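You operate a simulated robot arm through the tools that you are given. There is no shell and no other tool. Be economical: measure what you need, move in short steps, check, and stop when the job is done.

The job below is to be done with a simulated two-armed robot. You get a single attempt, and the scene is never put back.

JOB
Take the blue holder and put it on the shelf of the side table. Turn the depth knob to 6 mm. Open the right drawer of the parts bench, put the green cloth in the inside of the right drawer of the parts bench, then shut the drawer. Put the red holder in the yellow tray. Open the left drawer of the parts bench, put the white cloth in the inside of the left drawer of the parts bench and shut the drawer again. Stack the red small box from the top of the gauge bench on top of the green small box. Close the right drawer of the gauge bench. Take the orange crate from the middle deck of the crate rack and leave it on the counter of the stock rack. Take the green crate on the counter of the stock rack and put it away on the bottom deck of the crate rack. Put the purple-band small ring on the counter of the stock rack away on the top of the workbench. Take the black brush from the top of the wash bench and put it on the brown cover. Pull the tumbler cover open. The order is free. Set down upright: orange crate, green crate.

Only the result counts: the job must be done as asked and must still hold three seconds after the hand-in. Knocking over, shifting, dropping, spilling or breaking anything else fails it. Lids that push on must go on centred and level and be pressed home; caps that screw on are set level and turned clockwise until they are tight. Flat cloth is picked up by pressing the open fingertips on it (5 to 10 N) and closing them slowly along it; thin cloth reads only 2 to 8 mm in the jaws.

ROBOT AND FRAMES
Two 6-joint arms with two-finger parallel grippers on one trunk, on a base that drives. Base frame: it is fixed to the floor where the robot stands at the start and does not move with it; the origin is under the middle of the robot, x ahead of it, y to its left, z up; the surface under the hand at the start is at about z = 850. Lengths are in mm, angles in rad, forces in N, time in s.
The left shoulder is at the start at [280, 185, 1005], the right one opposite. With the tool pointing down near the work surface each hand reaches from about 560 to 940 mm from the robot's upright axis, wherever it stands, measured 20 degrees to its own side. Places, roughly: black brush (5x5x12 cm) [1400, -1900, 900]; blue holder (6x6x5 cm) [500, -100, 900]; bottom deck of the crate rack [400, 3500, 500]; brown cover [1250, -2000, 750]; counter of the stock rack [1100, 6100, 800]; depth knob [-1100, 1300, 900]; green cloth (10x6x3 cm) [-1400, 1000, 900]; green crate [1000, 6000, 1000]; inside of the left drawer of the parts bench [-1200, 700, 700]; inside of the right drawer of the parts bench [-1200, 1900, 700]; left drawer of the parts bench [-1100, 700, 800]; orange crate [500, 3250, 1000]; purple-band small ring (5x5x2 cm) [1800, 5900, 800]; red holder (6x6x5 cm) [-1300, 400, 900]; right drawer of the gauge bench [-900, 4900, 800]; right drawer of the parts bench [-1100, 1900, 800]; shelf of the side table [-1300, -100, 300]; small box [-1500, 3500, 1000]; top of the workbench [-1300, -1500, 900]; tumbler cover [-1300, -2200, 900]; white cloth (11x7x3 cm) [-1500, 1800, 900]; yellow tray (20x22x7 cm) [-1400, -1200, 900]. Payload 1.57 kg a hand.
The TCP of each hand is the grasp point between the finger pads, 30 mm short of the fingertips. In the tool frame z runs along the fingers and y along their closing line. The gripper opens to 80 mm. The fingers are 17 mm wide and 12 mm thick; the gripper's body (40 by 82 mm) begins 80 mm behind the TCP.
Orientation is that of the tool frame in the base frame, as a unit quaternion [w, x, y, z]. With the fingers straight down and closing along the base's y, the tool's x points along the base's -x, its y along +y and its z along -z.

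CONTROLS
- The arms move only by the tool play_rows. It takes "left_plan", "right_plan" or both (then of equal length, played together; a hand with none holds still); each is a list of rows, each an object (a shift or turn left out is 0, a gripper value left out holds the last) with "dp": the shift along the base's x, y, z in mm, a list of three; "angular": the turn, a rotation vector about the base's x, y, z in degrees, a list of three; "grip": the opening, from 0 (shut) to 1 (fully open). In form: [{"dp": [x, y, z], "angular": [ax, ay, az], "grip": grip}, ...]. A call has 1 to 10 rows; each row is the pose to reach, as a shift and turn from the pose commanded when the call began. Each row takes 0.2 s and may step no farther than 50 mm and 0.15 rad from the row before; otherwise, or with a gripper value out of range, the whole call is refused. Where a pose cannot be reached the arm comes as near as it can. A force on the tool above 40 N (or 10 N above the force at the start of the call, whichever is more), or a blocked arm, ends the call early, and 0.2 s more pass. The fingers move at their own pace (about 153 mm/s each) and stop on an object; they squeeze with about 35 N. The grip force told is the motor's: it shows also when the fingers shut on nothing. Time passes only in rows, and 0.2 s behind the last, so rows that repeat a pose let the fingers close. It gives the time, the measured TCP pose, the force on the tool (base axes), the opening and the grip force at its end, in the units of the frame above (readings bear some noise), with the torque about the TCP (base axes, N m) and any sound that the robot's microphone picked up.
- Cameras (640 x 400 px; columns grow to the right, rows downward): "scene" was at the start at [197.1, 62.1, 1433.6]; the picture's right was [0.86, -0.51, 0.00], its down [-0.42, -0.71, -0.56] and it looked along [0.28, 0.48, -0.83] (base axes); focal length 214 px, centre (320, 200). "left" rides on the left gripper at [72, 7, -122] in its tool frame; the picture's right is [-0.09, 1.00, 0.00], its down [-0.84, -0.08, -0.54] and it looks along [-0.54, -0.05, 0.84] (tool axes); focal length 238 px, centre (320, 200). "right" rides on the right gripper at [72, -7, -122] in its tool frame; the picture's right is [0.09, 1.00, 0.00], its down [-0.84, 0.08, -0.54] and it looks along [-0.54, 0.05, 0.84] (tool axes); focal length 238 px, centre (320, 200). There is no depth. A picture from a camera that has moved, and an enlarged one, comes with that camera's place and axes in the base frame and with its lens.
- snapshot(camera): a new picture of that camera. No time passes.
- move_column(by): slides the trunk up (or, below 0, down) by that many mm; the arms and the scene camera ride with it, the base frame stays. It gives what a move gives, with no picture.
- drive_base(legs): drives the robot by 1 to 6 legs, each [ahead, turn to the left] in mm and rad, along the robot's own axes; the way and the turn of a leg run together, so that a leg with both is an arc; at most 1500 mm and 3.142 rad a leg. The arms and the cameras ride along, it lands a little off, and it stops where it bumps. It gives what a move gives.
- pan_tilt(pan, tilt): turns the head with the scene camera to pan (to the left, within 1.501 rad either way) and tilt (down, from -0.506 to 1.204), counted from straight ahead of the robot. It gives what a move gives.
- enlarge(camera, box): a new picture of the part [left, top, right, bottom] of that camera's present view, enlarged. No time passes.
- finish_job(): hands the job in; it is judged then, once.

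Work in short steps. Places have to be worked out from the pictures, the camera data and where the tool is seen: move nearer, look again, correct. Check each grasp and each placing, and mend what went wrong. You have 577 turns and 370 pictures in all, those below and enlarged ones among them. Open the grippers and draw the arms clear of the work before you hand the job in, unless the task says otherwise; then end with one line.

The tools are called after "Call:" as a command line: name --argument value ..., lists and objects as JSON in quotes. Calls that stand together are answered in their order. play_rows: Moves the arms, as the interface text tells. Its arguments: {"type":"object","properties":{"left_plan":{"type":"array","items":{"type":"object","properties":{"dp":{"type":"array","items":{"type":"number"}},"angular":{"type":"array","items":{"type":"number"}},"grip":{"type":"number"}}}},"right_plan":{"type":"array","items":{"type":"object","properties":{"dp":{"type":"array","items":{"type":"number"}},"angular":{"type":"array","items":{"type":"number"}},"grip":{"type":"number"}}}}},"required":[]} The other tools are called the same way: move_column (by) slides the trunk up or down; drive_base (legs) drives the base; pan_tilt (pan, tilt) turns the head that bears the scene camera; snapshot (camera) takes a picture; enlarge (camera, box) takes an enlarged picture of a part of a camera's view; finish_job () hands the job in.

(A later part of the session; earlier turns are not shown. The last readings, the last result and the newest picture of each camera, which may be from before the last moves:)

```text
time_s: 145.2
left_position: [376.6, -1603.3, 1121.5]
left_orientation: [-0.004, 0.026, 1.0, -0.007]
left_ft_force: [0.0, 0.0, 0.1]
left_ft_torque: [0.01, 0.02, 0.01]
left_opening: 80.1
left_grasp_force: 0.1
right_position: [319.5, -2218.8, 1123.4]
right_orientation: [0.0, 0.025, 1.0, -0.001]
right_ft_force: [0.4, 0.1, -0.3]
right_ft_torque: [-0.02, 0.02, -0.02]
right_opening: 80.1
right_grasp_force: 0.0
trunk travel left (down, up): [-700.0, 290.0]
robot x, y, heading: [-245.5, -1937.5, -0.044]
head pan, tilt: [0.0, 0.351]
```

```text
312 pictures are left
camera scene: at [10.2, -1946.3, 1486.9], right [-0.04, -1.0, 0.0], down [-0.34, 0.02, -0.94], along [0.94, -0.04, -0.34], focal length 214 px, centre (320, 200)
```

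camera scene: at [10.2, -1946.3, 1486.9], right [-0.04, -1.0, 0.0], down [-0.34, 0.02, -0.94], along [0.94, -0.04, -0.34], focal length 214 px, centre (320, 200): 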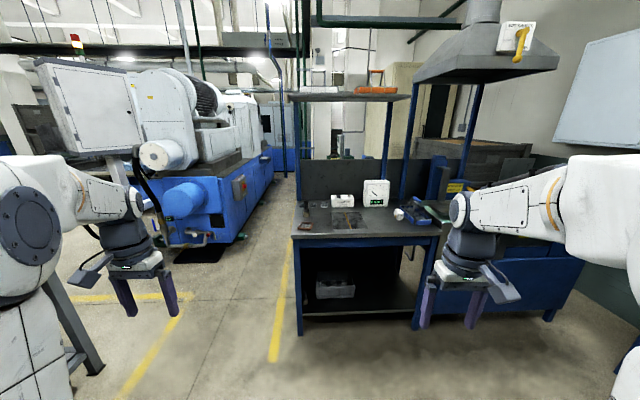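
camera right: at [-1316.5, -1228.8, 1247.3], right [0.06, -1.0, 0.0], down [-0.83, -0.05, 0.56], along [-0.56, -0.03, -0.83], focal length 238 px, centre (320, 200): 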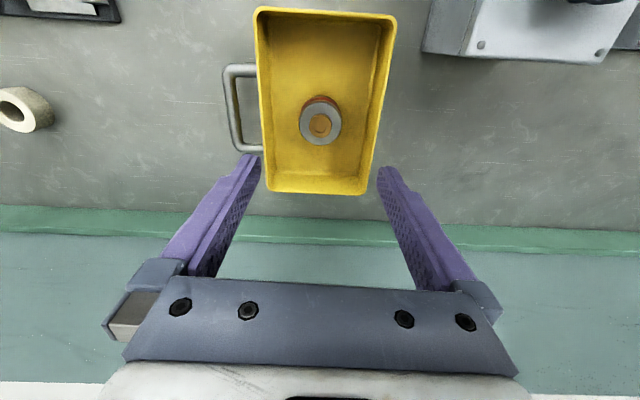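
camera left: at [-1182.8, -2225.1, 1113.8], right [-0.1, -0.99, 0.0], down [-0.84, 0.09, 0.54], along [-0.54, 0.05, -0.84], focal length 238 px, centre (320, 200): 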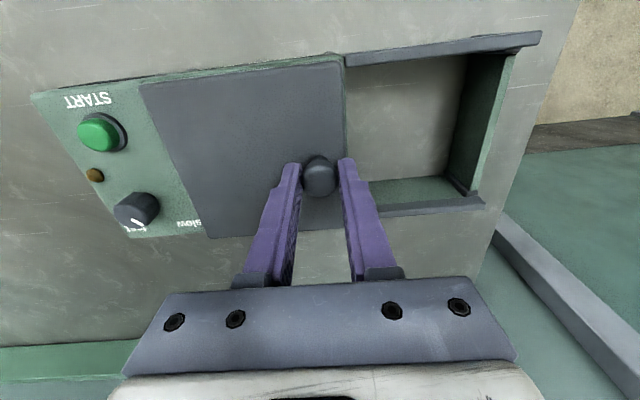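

The wash bench starts at x≈1058, y from -1850 down. I drive up with a slight shift to -y so the left hand serves the brush.

Call:
drive_base --legs '[[0, -0.25], [620, 0], [0, 0.294]]'

Call:
pan_tilt --pan 0.2 --tilt 0.6

Call:
snapshot --camera "scene"

Call:
snapshot --camera "left"

```text
time_s: 150.5
left_position: [968.1, -1754.9, 1121.6]
left_orientation: [-0.005, 0.001, 1.0, -0.006]
left_ft_force: [0.0, -0.3, 0.0]
left_ft_torque: [0.01, 0.04, 0.03]
left_opening: 80.2
left_grasp_force: 0.0
right_position: [942.9, -2371.4, 1121.9]
right_orientation: [0.0, -0.001, 1.0, 0.0]
right_ft_force: [0.0, -0.9, -1.1]
right_ft_torque: [0.05, -0.02, 0.01]
right_opening: 80.0
right_grasp_force: 0.1
trunk travel left (down, up): [-700.0, 290.0]
robot x, y, heading: [365.1, -2117.7, 0.009]
head pan, tilt: [0.0, 0.351]
```

```text
time_s: 151.3
left_position: [968.7, -1754.8, 1122.0]
left_orientation: [-0.005, 0.0, 1.0, -0.007]
left_ft_force: [0.4, -0.9, 0.1]
left_ft_torque: [-0.01, -0.01, 0.02]
left_opening: 80.1
left_grasp_force: 0.0
right_position: [941.3, -2371.4, 1123.1]
right_orientation: [0.0, -0.001, 1.0, -0.001]
right_ft_force: [0.0, 0.8, 0.3]
right_ft_torque: [-0.04, -0.01, 0.0]
right_opening: 79.9
right_grasp_force: 0.2
trunk travel left (down, up): [-700.0, 290.0]
robot x, y, heading: [368.0, -2116.7, 0.005]
head pan, tilt: [0.201, 0.6]
```

```text
311 pictures are left
camera scene: at [613.3, -2097.7, 1464.2], right [0.21, -0.98, 0.0], down [-0.55, -0.12, -0.83], along [0.81, 0.17, -0.56], focal length 214 px, centre (320, 200)
```

scene: 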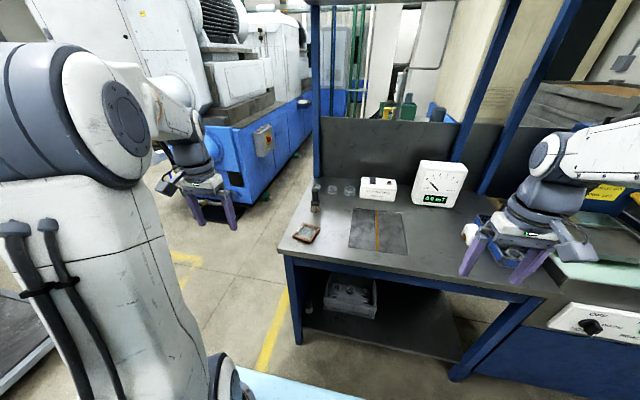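

```text
310 pictures are left
camera left: at [897.4, -1745.9, 1243.8], right [0.09, 1.0, -0.01], down [0.84, -0.07, 0.54], along [0.53, -0.06, -0.84], focal length 238 px, centre (320, 200)
```

left: 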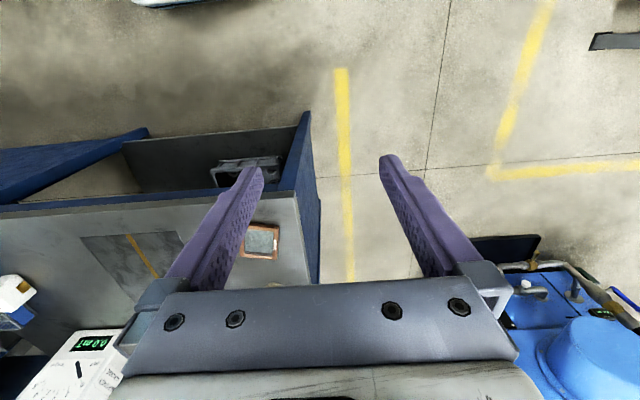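

Call:
enlarge --camera "scene" --box '[270, 160, 450, 275]'

```text
3.48 times, centred on (360, 218) of scene
camera zoom: at [613.3, -2097.7, 1464.2], right [0.21, -0.98, 0.0], down [-0.55, -0.12, -0.83], along [0.81, 0.17, -0.56], focal length 746 px, centre (181, 139)
```

zoom: 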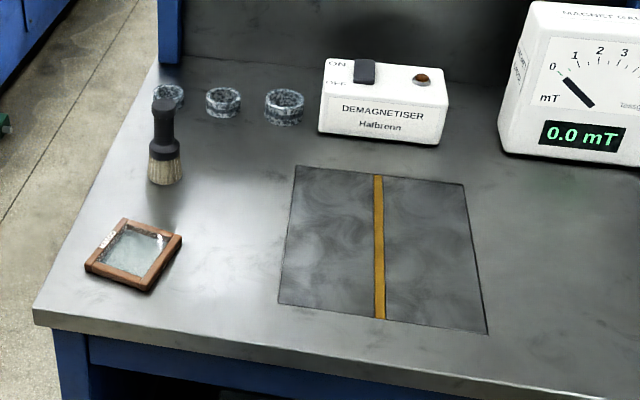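

The brush stands at about [1399,-1912] on a bench at z≈850, and the brown cover is at about [1243,-1910]. I drive 200 mm nearer.

Call:
drive_base --legs '[[200, 0]]'

Call:
play_rows --left_plan '[{"dp": [30, -25, 0], "angular": [0, 0, 0]}, {"dp": [60, -50, 0]}, {"dp": [90, -75, 0]}, {"dp": [120, -100, 0]}, {"dp": [135, -125, 0]}, {"dp": [135, -150, 0]}]'

Call:
snapshot --camera "left"

Call:
snapshot --camera "scene"

```text
time_s: 152.9
left_position: [1166.6, -1749.1, 1122.2]
left_orientation: [-0.005, -0.002, 1.0, -0.006]
left_ft_force: [-0.1, -0.9, 0.2]
left_ft_torque: [-0.02, 0.0, -0.02]
left_opening: 79.9
left_grasp_force: 0.0
right_position: [1143.3, -2365.7, 1123.4]
right_orientation: [0.0, -0.004, 1.0, -0.001]
right_ft_force: [-0.2, 1.0, 0.0]
right_ft_torque: [-0.01, 0.0, -0.04]
right_opening: 80.0
right_grasp_force: 0.1
trunk travel left (down, up): [-700.0, 290.0]
robot x, y, heading: [568.6, -2117.0, 0.018]
head pan, tilt: [0.201, 0.6]
```

```text
time_s: 154.3
left_position: [1301.9, -1899.0, 1123.5]
left_orientation: [-0.005, -0.001, 1.0, -0.007]
left_ft_force: [-1.4, 0.7, -0.3]
left_ft_torque: [-0.03, 0.02, -0.03]
left_opening: 79.9
left_grasp_force: 0.1
right_position: [1145.9, -2365.9, 1123.2]
right_orientation: [0.0, -0.003, 1.0, 0.0]
right_ft_force: [1.2, -0.2, 0.4]
right_ft_torque: [-0.04, -0.01, -0.03]
right_opening: 80.1
right_grasp_force: 0.2
trunk travel left (down, up): [-700.0, 290.0]
robot x, y, heading: [567.6, -2120.9, 0.014]
head pan, tilt: [0.201, 0.6]
```

```text
308 pictures are left
camera left: at [1230.5, -1890.6, 1244.2], right [0.09, 1.0, -0.01], down [0.84, -0.07, 0.54], along [0.53, -0.06, -0.84], focal length 238 px, centre (320, 200)
```

left: 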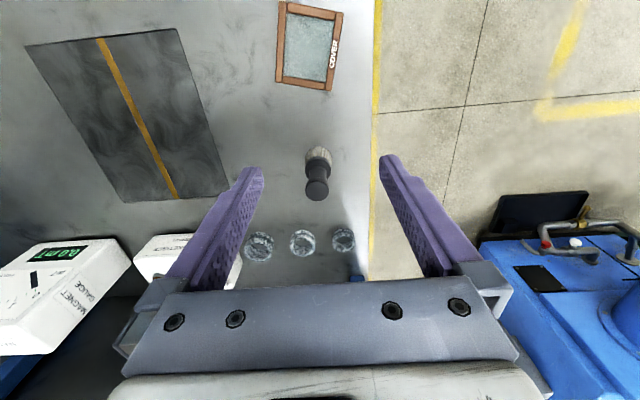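

```text
307 pictures are left
camera scene: at [814.1, -2094.0, 1464.1], right [0.21, -0.98, 0.0], down [-0.55, -0.12, -0.82], along [0.81, 0.18, -0.57], focal length 214 px, centre (320, 200)
```

scene: 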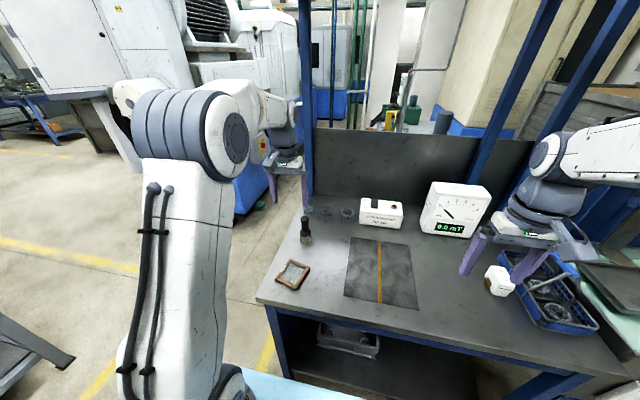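

Brush is at about [1384,-1914], its top near z=970; the cover is at about [1227,-1910]. I move over the brush while levelling the hand.

Call:
play_rows --left_plan '[{"dp": [40, -8, 0], "angular": [0.8, -0.57, 0]}, {"dp": [82, -15, 0], "angular": [0.8, -0.57, 0]}, {"dp": [82, -15, -40], "angular": [0.8, -0.57, 0]}, {"dp": [82, -15, -80], "angular": [0.8, -0.57, 0]}]'

Call:
snapshot --camera "left"

Call:
enlarge --camera "scene" --box '[250, 140, 400, 300]'

```text
time_s: 155.3
left_position: [1383.5, -1913.4, 1041.9]
left_orientation: [0.0, -0.002, 1.0, 0.0]
left_ft_force: [-0.3, 0.1, 0.4]
left_ft_torque: [0.0, -0.02, -0.01]
left_opening: 79.9
left_grasp_force: 0.0
right_position: [1144.8, -2366.3, 1121.7]
right_orientation: [0.0, -0.002, 1.0, -0.001]
right_ft_force: [0.5, -0.5, 0.3]
right_ft_torque: [-0.01, 0.02, 0.0]
right_opening: 79.9
right_grasp_force: 0.1
trunk travel left (down, up): [-700.0, 290.0]
robot x, y, heading: [568.8, -2114.4, 0.011]
head pan, tilt: [0.201, 0.6]
```

```text
306 pictures are left
camera left: at [1311.5, -1906.9, 1163.1], right [0.09, 1.0, 0.0], down [0.84, -0.07, 0.54], along [0.54, -0.05, -0.84], focal length 238 px, centre (320, 200)
```

left: 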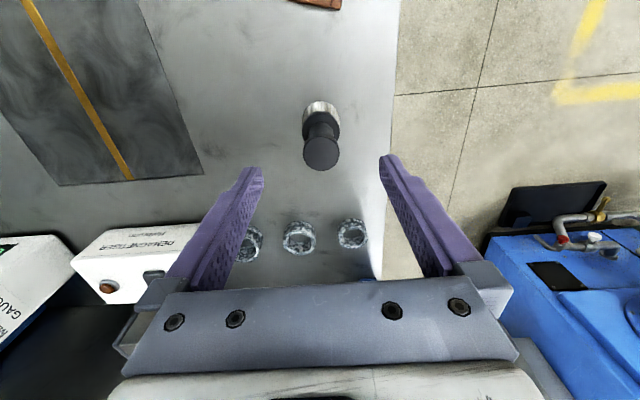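

```text
2.50 times, centred on (325, 220) of scene
camera zoom: at [813.9, -2094.1, 1464.2], right [0.21, -0.98, 0.0], down [-0.55, -0.12, -0.83], along [0.81, 0.18, -0.56], focal length 536 px, centre (308, 150)
```

zoom: 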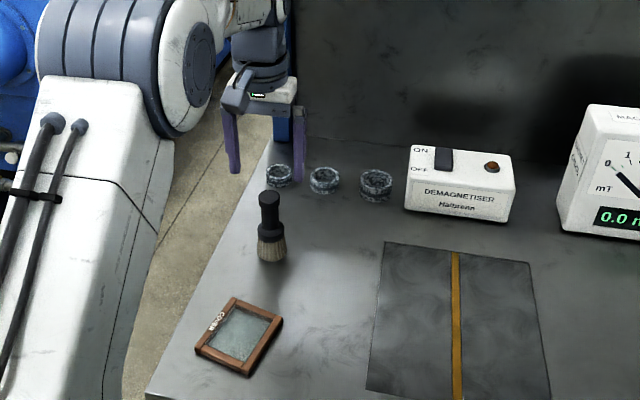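

The brush's top is at about [1378,-1912,994], so the bench is nearer 875. I lower around the handle to TCP z≈960.

Call:
play_rows --left_plan '[{"dp": [-5, 1, -20]}, {"dp": [-5, 1, -45]}, {"dp": [-5, 1, -65]}, {"dp": [-5, 1, -82]}]'

Call:
snapshot --camera "left"

```text
time_s: 156.3
left_position: [1376.1, -1912.6, 960.0]
left_orientation: [-0.001, -0.003, 1.0, 0.0]
left_ft_force: [-0.2, -0.3, -0.6]
left_ft_torque: [-0.01, -0.01, 0.0]
left_opening: 79.9
left_grasp_force: 0.0
right_position: [1145.5, -2365.5, 1122.6]
right_orientation: [0.0, -0.004, 1.0, -0.001]
right_ft_force: [0.1, -0.6, 0.6]
right_ft_torque: [0.05, 0.03, 0.02]
right_opening: 80.2
right_grasp_force: 0.1
trunk travel left (down, up): [-700.0, 290.0]
robot x, y, heading: [567.4, -2118.9, 0.015]
head pan, tilt: [0.201, 0.6]
```

```text
304 pictures are left
camera left: at [1305.0, -1906.9, 1080.6], right [0.09, 1.0, 0.0], down [0.84, -0.07, 0.54], along [0.54, -0.05, -0.84], focal length 238 px, centre (320, 200)
```

left: 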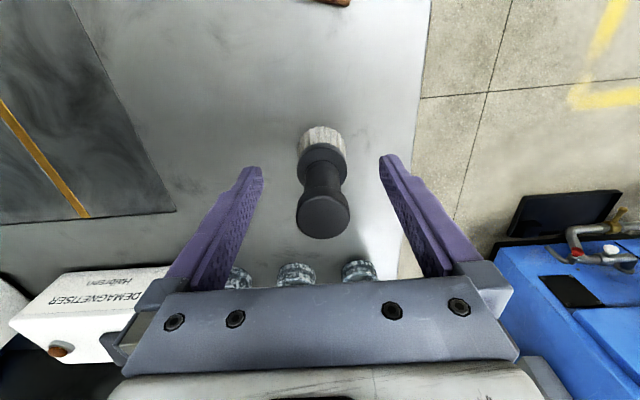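

Centred; I close on the handle neck.

Call:
play_rows --left_plan '[{"dp": [0, 0, 0], "grip": 0.5}, {"dp": [0, 0, 0], "grip": 0.2}, {"dp": [0, 0, 0], "grip": 0.1}, {"dp": [0, 0, 0], "grip": 0.1}]'

Call:
snapshot --camera "left"

```text
time_s: 157.3
left_position: [1376.4, -1913.9, 959.4]
left_orientation: [0.0, -0.002, 1.0, 0.0]
left_ft_force: [-0.2, 0.7, 0.3]
left_ft_torque: [-0.02, -0.05, 0.02]
left_opening: 7.9
left_grasp_force: 0.1
right_position: [1145.7, -2366.2, 1122.4]
right_orientation: [0.0, -0.004, 1.0, -0.002]
right_ft_force: [0.3, -0.3, -0.9]
right_ft_torque: [0.0, 0.0, 0.02]
right_opening: 80.1
right_grasp_force: 0.0
trunk travel left (down, up): [-700.0, 290.0]
robot x, y, heading: [566.4, -2116.8, 0.015]
head pan, tilt: [0.201, 0.6]
```

```text
303 pictures are left
camera left: at [1305.1, -1906.9, 1081.0], right [0.09, 1.0, 0.0], down [0.84, -0.07, 0.54], along [0.54, -0.05, -0.84], focal length 238 px, centre (320, 200)
```

left: 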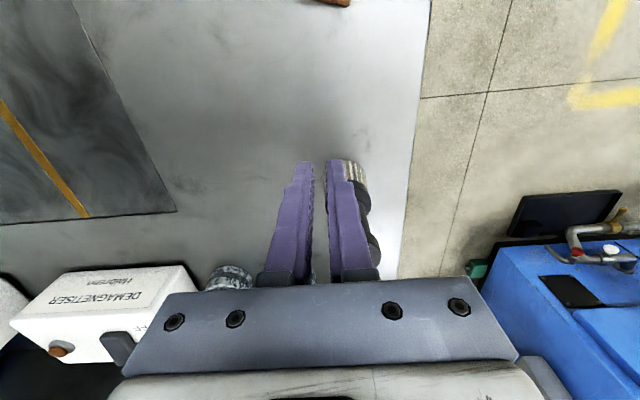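

The fingers shut on nothing; the brush slid aside. I look at it from the scene camera.

Call:
enlarge --camera "scene" --box '[250, 140, 400, 300]'

```text
2.50 times, centred on (325, 220) of scene
camera zoom: at [814.0, -2094.1, 1464.2], right [0.21, -0.98, 0.0], down [-0.55, -0.12, -0.83], along [0.81, 0.18, -0.56], focal length 536 px, centre (308, 150)
```

zoom: 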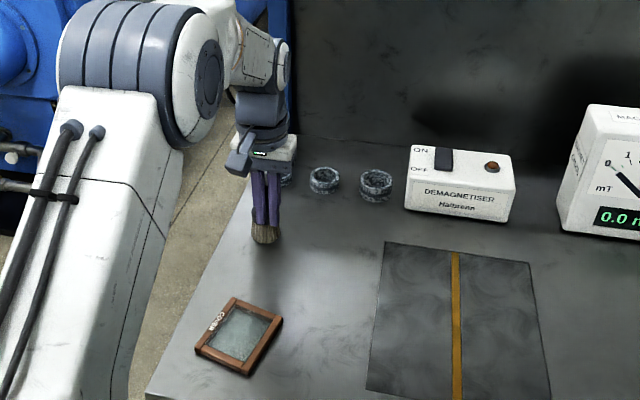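

The brush slid back to about [1398,-1886] and still stands. I ease away from it, rise, and look.

Call:
play_rows --left_plan '[{"dp": [-6, -12, 0]}, {"dp": [-8, -20, 15]}, {"dp": [-8, -20, 60]}, {"dp": [-8, -20, 100], "grip": 1}, {"dp": [-8, -20, 110], "grip": 1}]'

Call:
snapshot --camera "left"

Call:
enlarge --camera "scene" --box '[250, 140, 400, 300]'

```text
time_s: 158.5
left_position: [1369.4, -1933.2, 1070.5]
left_orientation: [0.001, -0.002, 1.0, 0.001]
left_ft_force: [-0.8, 0.4, -0.2]
left_ft_torque: [-0.01, 0.04, 0.0]
left_opening: 79.8
left_grasp_force: 0.1
right_position: [1144.4, -2365.1, 1124.0]
right_orientation: [0.0, -0.003, 1.0, -0.001]
right_ft_force: [0.4, -0.2, -0.4]
right_ft_torque: [0.0, 0.03, -0.02]
right_opening: 80.1
right_grasp_force: 0.2
trunk travel left (down, up): [-700.0, 290.0]
robot x, y, heading: [564.1, -2116.4, 0.016]
head pan, tilt: [0.201, 0.6]
```

```text
301 pictures are left
camera left: at [1298.6, -1926.5, 1190.7], right [0.09, 1.0, 0.0], down [0.84, -0.07, 0.54], along [0.54, -0.05, -0.84], focal length 238 px, centre (320, 200)
```

left: 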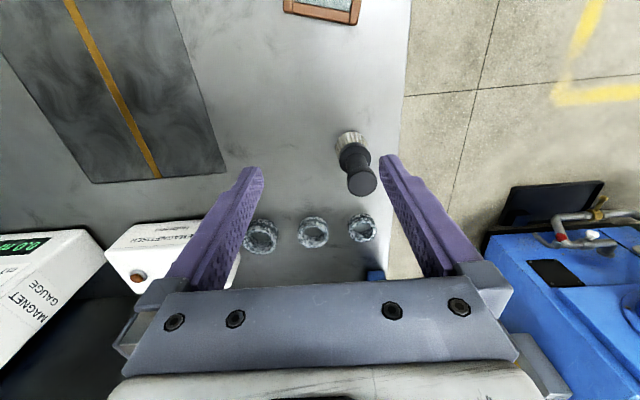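

```text
2.50 times, centred on (325, 220) of scene
camera zoom: at [813.9, -2094.1, 1464.2], right [0.21, -0.98, 0.0], down [-0.55, -0.12, -0.83], along [0.81, 0.18, -0.56], focal length 536 px, centre (308, 150)
```

zoom: 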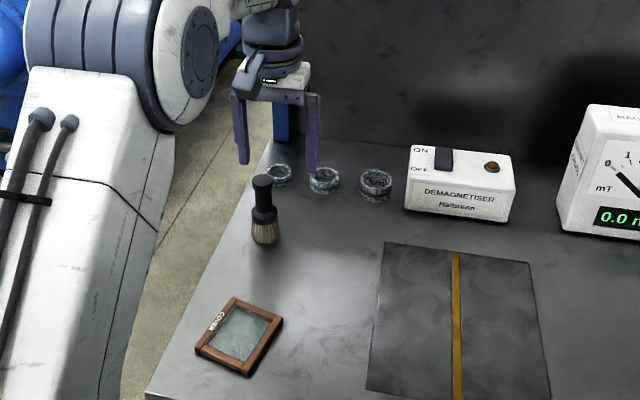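

Refined: the brush is at about [1420,-1894], top z≈977, bench ≈857. I move above it and check the alignment.

Call:
play_rows --left_plan '[{"dp": [25, 20, 0]}, {"dp": [51, 39, -10]}, {"dp": [51, 39, -50]}]'

Call:
snapshot --camera "left"

Call:
enlarge --camera "scene" --box '[260, 140, 340, 250]'

```text
time_s: 159.3
left_position: [1423.1, -1894.8, 1019.5]
left_orientation: [0.0, -0.001, 1.0, 0.0]
left_ft_force: [0.8, 0.7, -0.2]
left_ft_torque: [-0.01, 0.01, -0.02]
left_opening: 80.0
left_grasp_force: 0.1
right_position: [1145.7, -2366.2, 1122.9]
right_orientation: [0.001, -0.003, 1.0, -0.001]
right_ft_force: [0.0, 0.7, 0.2]
right_ft_torque: [-0.01, 0.02, 0.01]
right_opening: 79.9
right_grasp_force: 0.0
trunk travel left (down, up): [-700.0, 290.0]
robot x, y, heading: [566.6, -2115.0, 0.015]
head pan, tilt: [0.201, 0.6]
```

```text
299 pictures are left
camera left: at [1351.0, -1886.9, 1141.1], right [0.09, 1.0, 0.0], down [0.84, -0.07, 0.54], along [0.54, -0.05, -0.84], focal length 238 px, centre (320, 200)
```

left: 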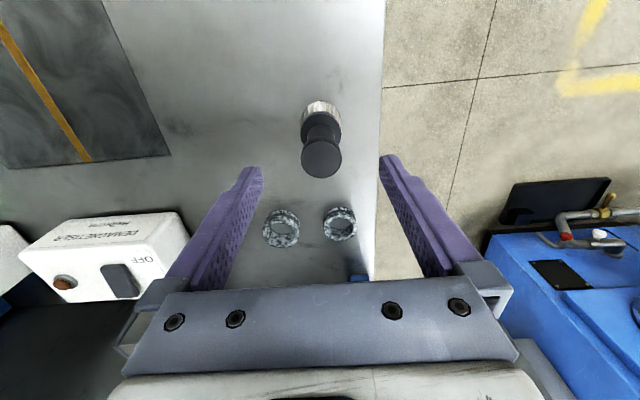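

```text
3.64 times, centred on (300, 195) of scene
camera zoom: at [814.1, -2094.0, 1464.1], right [0.21, -0.98, 0.0], down [-0.55, -0.12, -0.82], along [0.81, 0.18, -0.57], focal length 780 px, centre (393, 218)
```

zoom: 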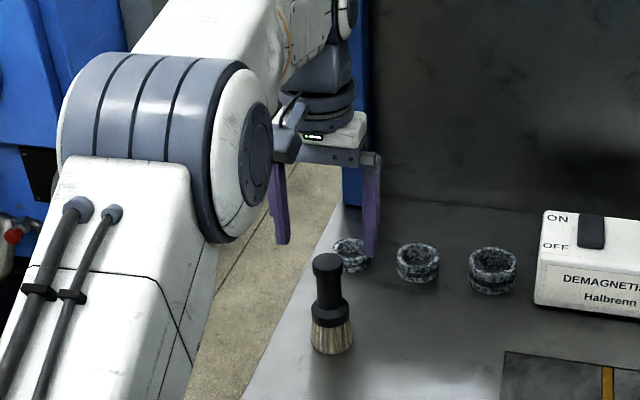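

Both views agree. I lower to TCP≈943 and close slowly.

Call:
play_rows --left_plan '[{"dp": [-2, 1, -25]}, {"dp": [-2, 1, -50]}, {"dp": [-2, 1, -76]}, {"dp": [-2, 1, -76], "grip": 0.5}, {"dp": [-2, 1, -76], "grip": 0.15}, {"dp": [-2, 1, -76], "grip": 0.15}]'

Call:
snapshot --camera "left"

```text
time_s: 160.7
left_position: [1419.5, -1892.5, 943.3]
left_orientation: [0.001, -0.003, 1.0, 0.0]
left_ft_force: [0.7, -0.7, -0.1]
left_ft_torque: [-0.02, -0.04, 0.0]
left_opening: 26.9
left_grasp_force: 35.1
right_position: [1145.5, -2365.6, 1123.1]
right_orientation: [0.0, -0.003, 1.0, -0.001]
right_ft_force: [0.3, -0.2, 0.5]
right_ft_torque: [0.02, -0.03, -0.01]
right_opening: 80.1
right_grasp_force: 0.1
trunk travel left (down, up): [-700.0, 290.0]
robot x, y, heading: [567.4, -2119.1, 0.014]
head pan, tilt: [0.201, 0.6]
```

```text
297 pictures are left
camera left: at [1348.2, -1886.6, 1064.7], right [0.09, 1.0, 0.0], down [0.84, -0.07, 0.54], along [0.54, -0.05, -0.84], focal length 238 px, centre (320, 200)
```

left: 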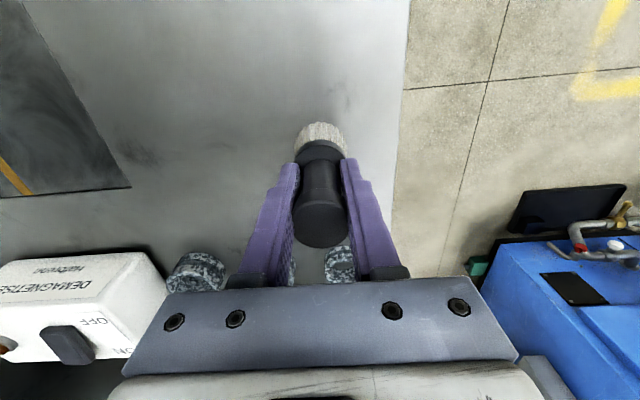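

Gripped. I lift, and carry it above the brown cover.

Call:
play_rows --left_plan '[{"dp": [0, 0, 35]}, {"dp": [0, 0, 75]}, {"dp": [-20, 0, 100]}, {"dp": [-65, -4, 100]}, {"dp": [-110, -8, 100]}, {"dp": [-150, -12, 95]}, {"dp": [-192, -17, 85]}]'

Call:
snapshot --camera "left"

Call:
enlarge --camera "scene" --box '[230, 150, 380, 310]'

```text
time_s: 162.3
left_position: [1225.8, -1907.0, 1030.9]
left_orientation: [0.001, -0.002, 1.0, 0.0]
left_ft_force: [0.2, -0.1, -1.0]
left_ft_torque: [0.0, 0.04, 0.03]
left_opening: 26.9
left_grasp_force: 34.9
right_position: [1145.0, -2365.7, 1122.4]
right_orientation: [0.0, -0.003, 1.0, 0.0]
right_ft_force: [0.4, 0.3, -0.3]
right_ft_torque: [0.04, 0.05, 0.01]
right_opening: 80.0
right_grasp_force: 0.0
trunk travel left (down, up): [-700.0, 290.0]
robot x, y, heading: [568.8, -2112.2, 0.01]
head pan, tilt: [0.201, 0.6]
```

```text
296 pictures are left
camera left: at [1153.1, -1900.7, 1151.3], right [0.09, 1.0, 0.0], down [0.84, -0.07, 0.54], along [0.54, -0.05, -0.84], focal length 238 px, centre (320, 200)
```

left: 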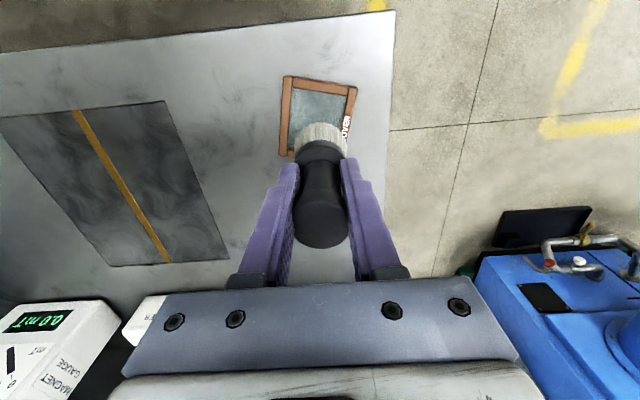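

```text
2.50 times, centred on (305, 230) of scene
camera zoom: at [814.3, -2094.1, 1464.1], right [0.21, -0.98, 0.0], down [-0.55, -0.12, -0.82], along [0.81, 0.18, -0.57], focal length 536 px, centre (358, 125)
```

zoom: 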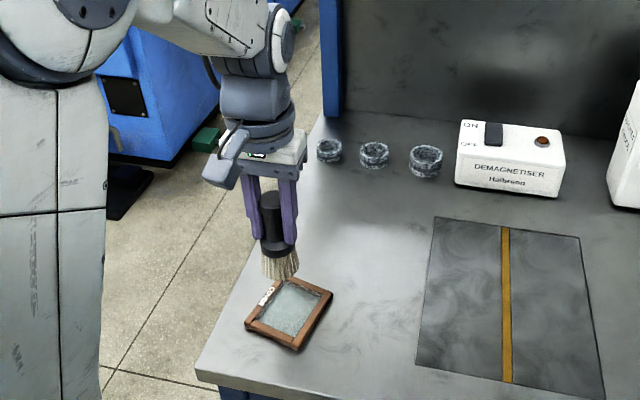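

The cover's centre is at [1223,-1910], right under the hand. I lower slowly to contact.

Call:
play_rows --left_plan '[{"dp": [-3, -3, -30]}, {"dp": [-3, -3, -55]}, {"dp": [-3, -3, -64]}, {"dp": [-3, -3, -69]}, {"dp": [-3, -3, -73]}, {"dp": [-3, -3, -76]}]'

Call:
enlarge --camera "scene" --box '[230, 180, 350, 310]'

```text
time_s: 163.7
left_position: [1225.6, -1912.5, 954.0]
left_orientation: [0.001, -0.002, 1.0, 0.0]
left_ft_force: [-4.0, -0.7, 19.8]
left_ft_torque: [-0.08, 0.31, 0.0]
left_opening: 27.0
left_grasp_force: 34.4
right_position: [1144.0, -2366.0, 1122.9]
right_orientation: [0.0, -0.003, 1.0, -0.001]
right_ft_force: [0.4, 0.1, 0.0]
right_ft_torque: [-0.01, 0.03, 0.0]
right_opening: 80.0
right_grasp_force: 0.0
trunk travel left (down, up): [-700.0, 290.0]
robot x, y, heading: [566.5, -2117.9, 0.017]
head pan, tilt: [0.201, 0.6]
```

```text
3.08 times, centred on (290, 245) of scene
camera zoom: at [813.1, -2094.3, 1464.8], right [0.21, -0.98, 0.0], down [-0.55, -0.12, -0.83], along [0.81, 0.18, -0.56], focal length 660 px, centre (412, 62)
```

zoom: 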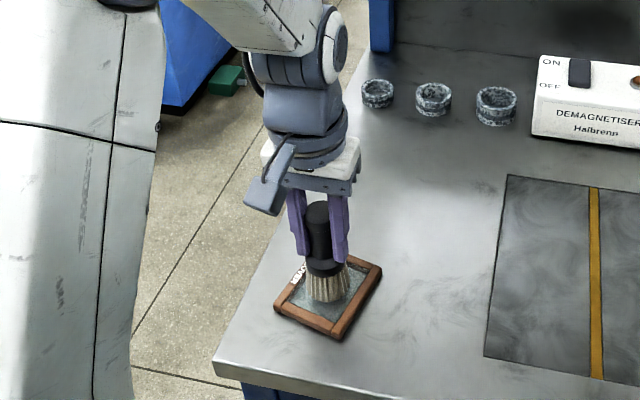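

In contact at 20 N, standing on the glass. I ease up 2 mm, open, and rise.

Call:
play_rows --left_plan '[{"dp": [0, 0, 2]}, {"dp": [0, 0, 2], "grip": 0.6}, {"dp": [0, 0, 2], "grip": 1}, {"dp": [0, 0, 2], "grip": 1}, {"dp": [0, 0, 35]}, {"dp": [0, 0, 80]}, {"dp": [0, 0, 125]}, {"dp": [0, 0, 165]}]'

Call:
enlarge --camera "scene" --box '[230, 180, 350, 310]'

```text
time_s: 165.5
left_position: [1227.4, -1914.3, 1119.2]
left_orientation: [0.0, -0.002, 1.0, 0.0]
left_ft_force: [0.7, 0.7, 0.0]
left_ft_torque: [0.02, 0.0, 0.01]
left_opening: 79.9
left_grasp_force: 0.0
right_position: [1143.5, -2365.3, 1122.3]
right_orientation: [0.0, -0.005, 1.0, -0.001]
right_ft_force: [-0.8, -1.4, -1.1]
right_ft_torque: [0.0, 0.01, 0.0]
right_opening: 80.1
right_grasp_force: 0.0
trunk travel left (down, up): [-700.0, 290.0]
robot x, y, heading: [568.8, -2115.5, 0.01]
head pan, tilt: [0.201, 0.6]
```

```text
3.08 times, centred on (290, 245) of scene
camera zoom: at [814.1, -2094.1, 1464.1], right [0.21, -0.98, 0.0], down [-0.55, -0.12, -0.82], along [0.81, 0.18, -0.57], focal length 660 px, centre (412, 62)
```

zoom: 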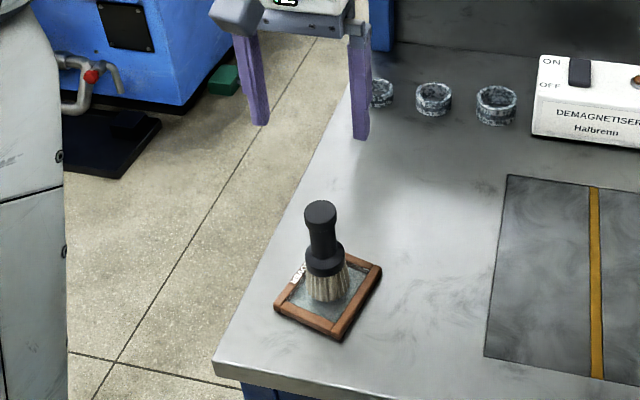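

The brush stands on the cover. Now to the parts bench: I back out, drive up the aisle to y≈1000 and face it.

Call:
drive_base --legs '[[-840, 0], [0, 1.56], [1500, 0], [1500, 0], [0, 1.571]]'

Call:
pan_tilt --pan 0 --tilt 0.6

Call:
snapshot --camera "scene"

```text
time_s: 191.7
left_position: [-949.0, 676.3, 1119.5]
left_orientation: [0.0, 1.0, 0.01, 0.0]
left_ft_force: [0.0, -0.3, -0.6]
left_ft_torque: [0.0, 0.01, -0.03]
left_opening: 79.9
left_grasp_force: 0.1
right_position: [-875.5, 1128.5, 1122.9]
right_orientation: [-0.001, 1.0, 0.013, 0.0]
right_ft_force: [0.1, -0.8, 0.3]
right_ft_torque: [0.02, 0.0, 0.01]
right_opening: 79.9
right_grasp_force: 0.1
trunk travel left (down, up): [-700.0, 290.0]
robot x, y, heading: [-293.2, 885.4, -3.11]
head pan, tilt: [0.201, 0.6]
```

```text
time_s: 192.4
left_position: [-949.9, 674.3, 1119.4]
left_orientation: [0.0, 1.0, 0.01, 0.0]
left_ft_force: [0.1, 1.2, 0.2]
left_ft_torque: [0.01, 0.0, 0.02]
left_opening: 80.2
left_grasp_force: 0.1
right_position: [-874.6, 1129.5, 1122.9]
right_orientation: [-0.001, 1.0, 0.012, 0.0]
right_ft_force: [0.5, 0.4, -0.7]
right_ft_torque: [0.0, -0.01, -0.01]
right_opening: 80.0
right_grasp_force: 0.1
trunk travel left (down, up): [-700.0, 290.0]
robot x, y, heading: [-292.9, 887.9, -3.111]
head pan, tilt: [0.0, 0.6]
```

```text
292 pictures are left
camera scene: at [-540.4, 881.6, 1464.2], right [-0.03, 1.0, 0.0], down [0.56, 0.02, -0.83], along [-0.82, -0.03, -0.56], focal length 214 px, centre (320, 200)
```

scene: 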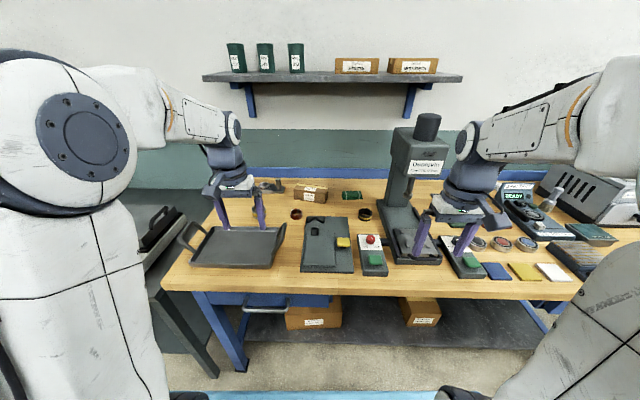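

Call:
enlarge --camera "scene" --box '[180, 160, 420, 310]'

Call:
enlarge --camera "scene" --box '[400, 150, 640, 300]'

Call:
snapshot --camera "right"

```text
2.67 times, centred on (300, 235) of scene
camera zoom: at [-540.4, 881.6, 1464.2], right [-0.03, 1.0, 0.0], down [0.56, 0.02, -0.83], along [-0.82, -0.03, -0.56], focal length 572 px, centre (373, 107)
```

zoom: 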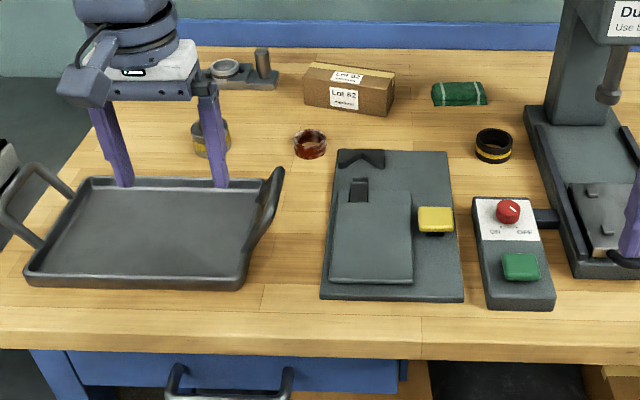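

```text
2.67 times, centred on (520, 225) of scene
camera zoom: at [-540.4, 881.6, 1464.2], right [-0.03, 1.0, 0.0], down [0.56, 0.02, -0.83], along [-0.82, -0.03, -0.56], focal length 572 px, centre (-213, 133)
```

zoom: 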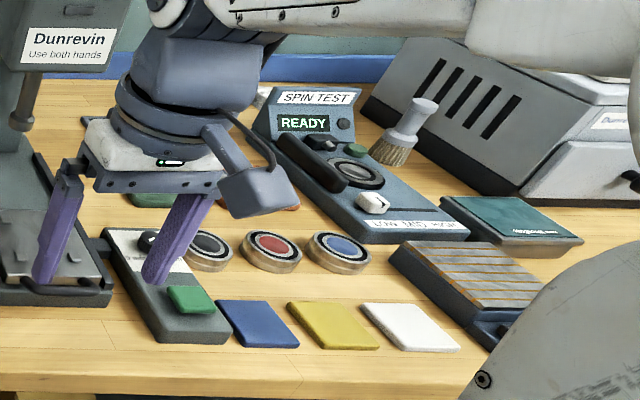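

```text
289 pictures are left
camera right: at [-803.3, 1137.1, 1244.9], right [0.12, -0.99, 0.0], down [-0.83, -0.1, 0.54], along [-0.54, -0.06, -0.84], focal length 238 px, centre (320, 200)
```

right: 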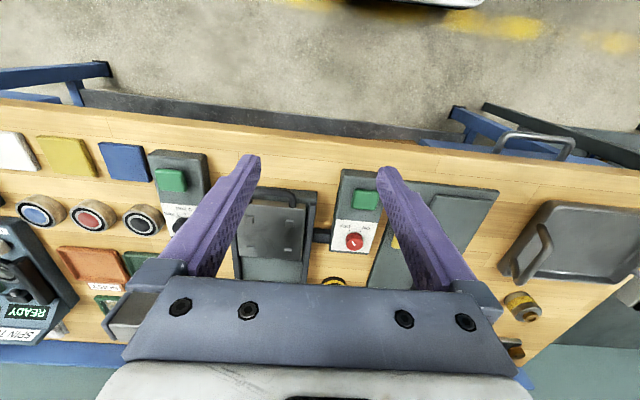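

The green folded cloth lies at about [-1419,1013]; the press stands at y≈1260. I move the base to about (-550,1285) to take the cloth with the left hand.

Call:
drive_base --legs '[[0, -1.6], [395, 0], [0, 1.571], [255, 0]]'

Call:
snapshot --camera "scene"

Call:
snapshot --camera "left"

```text
time_s: 203.6
left_position: [-1139.6, 1101.0, 1119.0]
left_orientation: [0.001, 1.0, -0.018, 0.014]
left_ft_force: [11.3, -1.2, 3.5]
left_ft_torque: [0.16, 1.43, -0.34]
left_opening: 79.9
left_grasp_force: 0.1
right_position: [-1056.9, 1550.3, 1121.4]
right_orientation: [0.0, 1.0, -0.009, 0.001]
right_ft_force: [0.5, 0.1, 0.0]
right_ft_torque: [-0.03, 0.0, -0.01]
right_opening: 79.6
right_grasp_force: 0.1
trunk travel left (down, up): [-700.0, 290.0]
robot x, y, heading: [-483.8, 1288.4, 3.13]
head pan, tilt: [0.0, 0.6]
stopped in leg 4: the force on the tool passed its limit at 142 N (the readings are from after the stop); the commanded pose is now the measured one
```

```text
288 pictures are left
camera scene: at [-732.7, 1289.3, 1464.3], right [0.01, 1.0, 0.0], down [0.56, -0.01, -0.83], along [-0.83, 0.01, -0.56], focal length 214 px, centre (320, 200)
```

scene: 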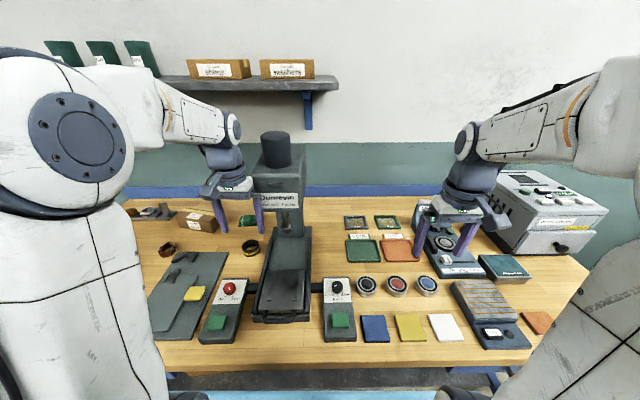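

```text
287 pictures are left
camera left: at [-1072.6, 1092.1, 1242.8], right [-0.13, -0.99, 0.0], down [-0.85, 0.11, 0.52], along [-0.51, 0.07, -0.86], focal length 238 px, centre (320, 200)
```

left: 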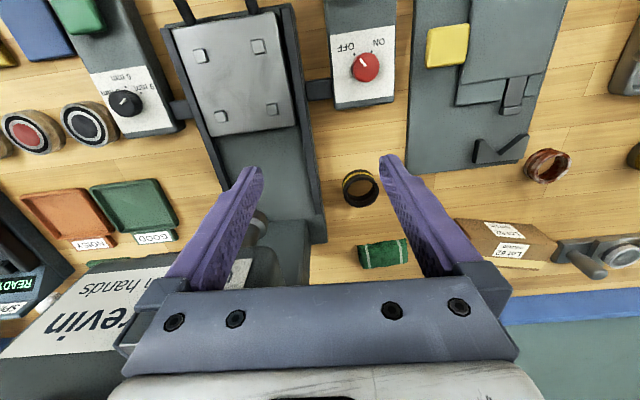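

The left hand bumped the press head. I back off at once and look for any change.

Call:
drive_base --legs '[[-120, 0]]'

Call:
snapshot --camera "scene"

```text
time_s: 204.8
left_position: [-1022.3, 1100.5, 1117.6]
left_orientation: [0.002, 1.0, -0.019, 0.014]
left_ft_force: [-0.3, 0.7, 0.6]
left_ft_torque: [-0.02, -0.04, -0.04]
left_opening: 80.2
left_grasp_force: 0.1
right_position: [-936.9, 1548.8, 1120.8]
right_orientation: [0.0, 1.0, -0.01, 0.001]
right_ft_force: [-0.6, -0.2, 0.2]
right_ft_torque: [0.0, 0.0, -0.06]
right_opening: 80.1
right_grasp_force: 0.1
trunk travel left (down, up): [-700.0, 290.0]
robot x, y, heading: [-363.4, 1284.0, 3.128]
head pan, tilt: [0.0, 0.6]
```

```text
286 pictures are left
camera scene: at [-613.4, 1288.1, 1464.1], right [0.01, 1.0, 0.0], down [0.57, -0.01, -0.82], along [-0.82, 0.01, -0.57], focal length 214 px, centre (320, 200)
```

scene: 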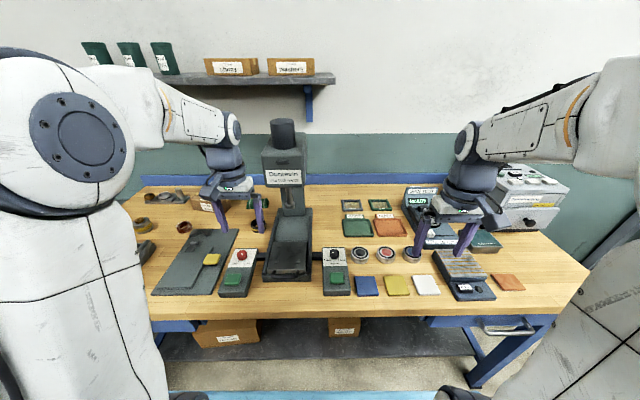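

The press and its boxes look unmoved. I level the left hand and shift it to y≈1005 away from the press.

Call:
play_rows --left_plan '[{"dp": [0, -40, 0], "angular": [0, 1.6, 1.4]}, {"dp": [0, -80, 0], "angular": [0, 1.6, 1.4]}, {"dp": [0, -100, 0], "angular": [0, 1.6, 1.4]}]'

Call:
play_rows --left_plan '[{"angular": [0, 0, -8.5]}, {"angular": [0, 0, -17]}, {"angular": [0, 0, -25.5]}, {"angular": [0, 0, -34]}, {"angular": [0, 0, -42.5]}, {"angular": [0, 0, -51]}, {"angular": [0, 0, -59.5]}, {"angular": [0, 0, -68]}, {"angular": [0, 0, -76.5]}, {"angular": [0, 0, -85]}]'

Call:
drive_base --legs '[[130, 0]]'

Call:
snapshot --camera "left"

Call:
snapshot --camera "scene"

```text
time_s: 205.6
left_position: [-1021.3, 999.1, 1120.6]
left_orientation: [0.001, 1.0, -0.007, 0.001]
left_ft_force: [0.3, -0.3, 0.6]
left_ft_torque: [0.01, -0.02, -0.05]
left_opening: 79.9
left_grasp_force: 0.0
right_position: [-936.0, 1549.4, 1121.1]
right_orientation: [0.0, 1.0, -0.01, 0.001]
right_ft_force: [0.1, -0.4, 0.5]
right_ft_torque: [0.01, -0.05, 0.02]
right_opening: 79.9
right_grasp_force: 0.0
trunk travel left (down, up): [-700.0, 290.0]
robot x, y, heading: [-367.3, 1280.0, 3.128]
head pan, tilt: [0.0, 0.6]
```

```text
time_s: 207.8
left_position: [-1021.3, 999.8, 1119.8]
left_orientation: [0.001, 0.732, -0.682, 0.0]
left_ft_force: [-0.4, 0.9, -0.6]
left_ft_torque: [0.01, -0.02, -0.03]
left_opening: 79.9
left_grasp_force: 0.1
right_position: [-936.6, 1549.0, 1122.3]
right_orientation: [0.0, 1.0, -0.01, 0.001]
right_ft_force: [-0.2, -0.4, -0.6]
right_ft_torque: [0.02, 0.06, 0.03]
right_opening: 79.9
right_grasp_force: 0.0
trunk travel left (down, up): [-700.0, 290.0]
robot x, y, heading: [-365.1, 1284.9, 3.128]
head pan, tilt: [0.0, 0.6]
```

```text
time_s: 209.1
left_position: [-1151.0, 1000.7, 1118.6]
left_orientation: [0.001, 0.733, -0.68, -0.001]
left_ft_force: [0.0, 0.0, -0.1]
left_ft_torque: [0.0, 0.03, 0.01]
left_opening: 80.1
left_grasp_force: 0.0
right_position: [-1067.6, 1550.3, 1122.9]
right_orientation: [-0.001, 1.0, -0.009, 0.001]
right_ft_force: [0.6, -0.5, -0.3]
right_ft_torque: [0.01, 0.01, -0.06]
right_opening: 80.2
right_grasp_force: 0.0
trunk travel left (down, up): [-700.0, 290.0]
robot x, y, heading: [-495.2, 1286.4, 3.125]
head pan, tilt: [0.0, 0.6]
```

```text
285 pictures are left
camera left: at [-1151.5, 929.2, 1240.5], right [-1.0, 0.02, 0.0], down [0.02, 0.84, 0.54], along [0.01, 0.54, -0.84], focal length 238 px, centre (320, 200)
```

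left: 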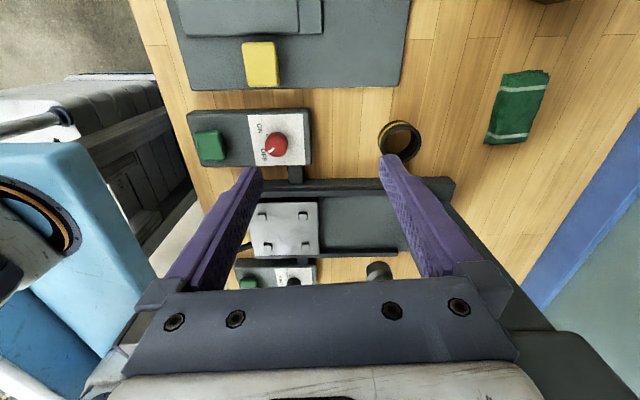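

```text
284 pictures are left
camera scene: at [-742.8, 1289.4, 1464.2], right [0.01, 1.0, 0.0], down [0.56, -0.01, -0.83], along [-0.83, 0.01, -0.56], focal length 214 px, centre (320, 200)
```

scene: 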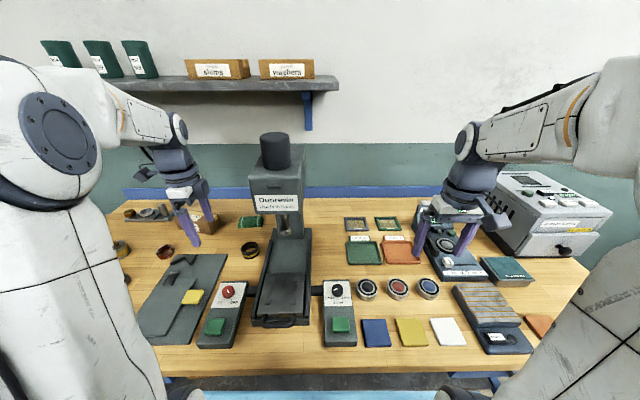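

The cloth's centre is at [-1419,1006], turned about 8°. I drive 55 mm nearer and move over it, keeping left of the press.

Call:
drive_base --legs '[[55, 0]]'

Call:
play_rows --left_plan '[{"dp": [-40, 0, 0], "angular": [0, 0, 3.4]}, {"dp": [-80, 0, 0], "angular": [0, 0, 3.4]}, {"dp": [-120, 0, 0], "angular": [0, 0, 3.4]}, {"dp": [-165, 2, 0], "angular": [0, 0, 3.4]}, {"dp": [-200, 4, 0], "angular": [0, 0, 3.4]}, {"dp": [-205, 4, -45], "angular": [0, 0, 3.4]}]'

Call:
snapshot --camera "left"

```text
time_s: 210.1
left_position: [-1204.8, 1000.9, 1118.9]
left_orientation: [0.001, 0.733, -0.68, 0.0]
left_ft_force: [0.2, -0.3, 0.0]
left_ft_torque: [0.01, 0.02, -0.01]
left_opening: 80.1
left_grasp_force: 0.1
right_position: [-1122.1, 1550.4, 1122.6]
right_orientation: [-0.001, 1.0, -0.009, 0.001]
right_ft_force: [0.1, 0.0, 0.0]
right_ft_torque: [-0.02, 0.02, -0.02]
right_opening: 79.9
right_grasp_force: 0.0
trunk travel left (down, up): [-700.0, 290.0]
robot x, y, heading: [-549.3, 1286.7, 3.133]
head pan, tilt: [0.0, 0.6]
```

```text
time_s: 211.4
left_position: [-1411.6, 1005.2, 1073.4]
left_orientation: [0.001, 0.753, -0.658, 0.0]
left_ft_force: [0.0, 0.1, 1.1]
left_ft_torque: [0.02, 0.0, -0.01]
left_opening: 79.9
left_grasp_force: 0.1
left hand out of reach, approached as far as the arm can: row 5
right_position: [-1121.1, 1551.6, 1122.3]
right_orientation: [-0.001, 1.0, -0.009, 0.002]
right_ft_force: [-0.3, 0.7, 0.3]
right_ft_torque: [0.02, 0.04, 0.02]
right_opening: 80.2
right_grasp_force: 0.1
trunk travel left (down, up): [-700.0, 290.0]
robot x, y, heading: [-551.1, 1284.7, 3.128]
head pan, tilt: [0.0, 0.6]
```

```text
283 pictures are left
camera left: at [-1408.4, 934.1, 1193.6], right [-1.0, -0.04, 0.0], down [-0.03, 0.84, 0.54], along [-0.02, 0.54, -0.84], focal length 238 px, centre (320, 200)
```

left: 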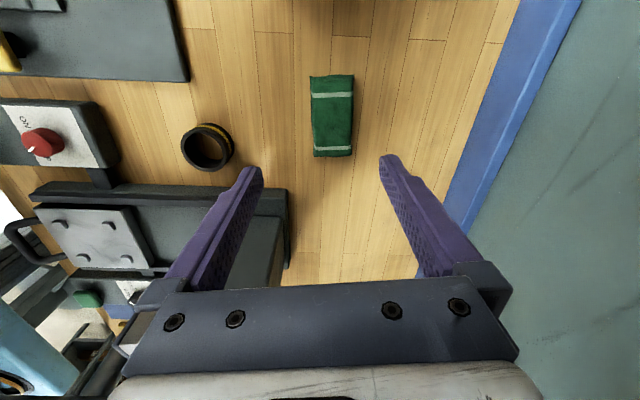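

Aligned. I descend to TCP≈955 first, correcting 11 mm in x.

Call:
play_rows --left_plan '[{"dp": [-5, -1, -40]}, {"dp": [-11, -1, -80]}, {"dp": [-11, -1, -120]}]'

Call:
snapshot --camera "left"

```text
time_s: 212.2
left_position: [-1420.6, 1003.1, 953.5]
left_orientation: [0.001, 0.753, -0.658, 0.001]
left_ft_force: [1.1, 0.1, 0.1]
left_ft_torque: [0.01, 0.04, -0.02]
left_opening: 80.1
left_grasp_force: 0.0
right_position: [-1122.0, 1550.7, 1122.0]
right_orientation: [-0.001, 1.0, -0.009, 0.0]
right_ft_force: [-0.5, -0.6, -0.8]
right_ft_torque: [-0.02, 0.02, 0.0]
right_opening: 80.0
right_grasp_force: 0.0
trunk travel left (down, up): [-700.0, 290.0]
robot x, y, heading: [-546.9, 1287.1, 3.126]
head pan, tilt: [0.0, 0.6]
```

```text
282 pictures are left
camera left: at [-1417.8, 932.6, 1073.9], right [-1.0, -0.04, 0.0], down [-0.03, 0.84, 0.54], along [-0.02, 0.54, -0.84], focal length 238 px, centre (320, 200)
```

left: 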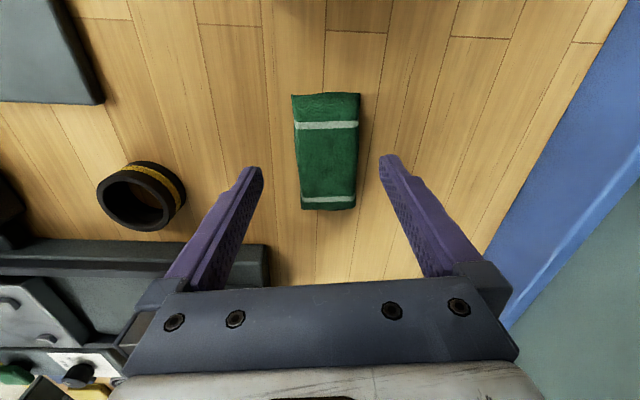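

Small correction, then down until the tips nearly touch the bench.

Call:
play_rows --left_plan '[{"dp": [-4, -3, -20]}, {"dp": [-4, -3, -30]}, {"dp": [-4, -3, -36]}, {"dp": [-4, -3, -40]}, {"dp": [-4, -3, -43]}]'

```text
time_s: 213.4
left_position: [-1425.9, 1002.3, 910.7]
left_orientation: [0.001, 0.753, -0.658, 0.0]
left_ft_force: [-0.2, 0.1, 1.0]
left_ft_torque: [-0.01, -0.01, 0.01]
left_opening: 80.1
left_grasp_force: 0.1
right_position: [-1121.9, 1550.2, 1122.5]
right_orientation: [-0.001, 1.0, -0.008, 0.001]
right_ft_force: [0.7, 0.1, 0.2]
right_ft_torque: [0.02, -0.03, 0.03]
right_opening: 79.9
right_grasp_force: 0.1
trunk travel left (down, up): [-700.0, 290.0]
robot x, y, heading: [-550.9, 1284.8, 3.126]
head pan, tilt: [0.0, 0.6]
```

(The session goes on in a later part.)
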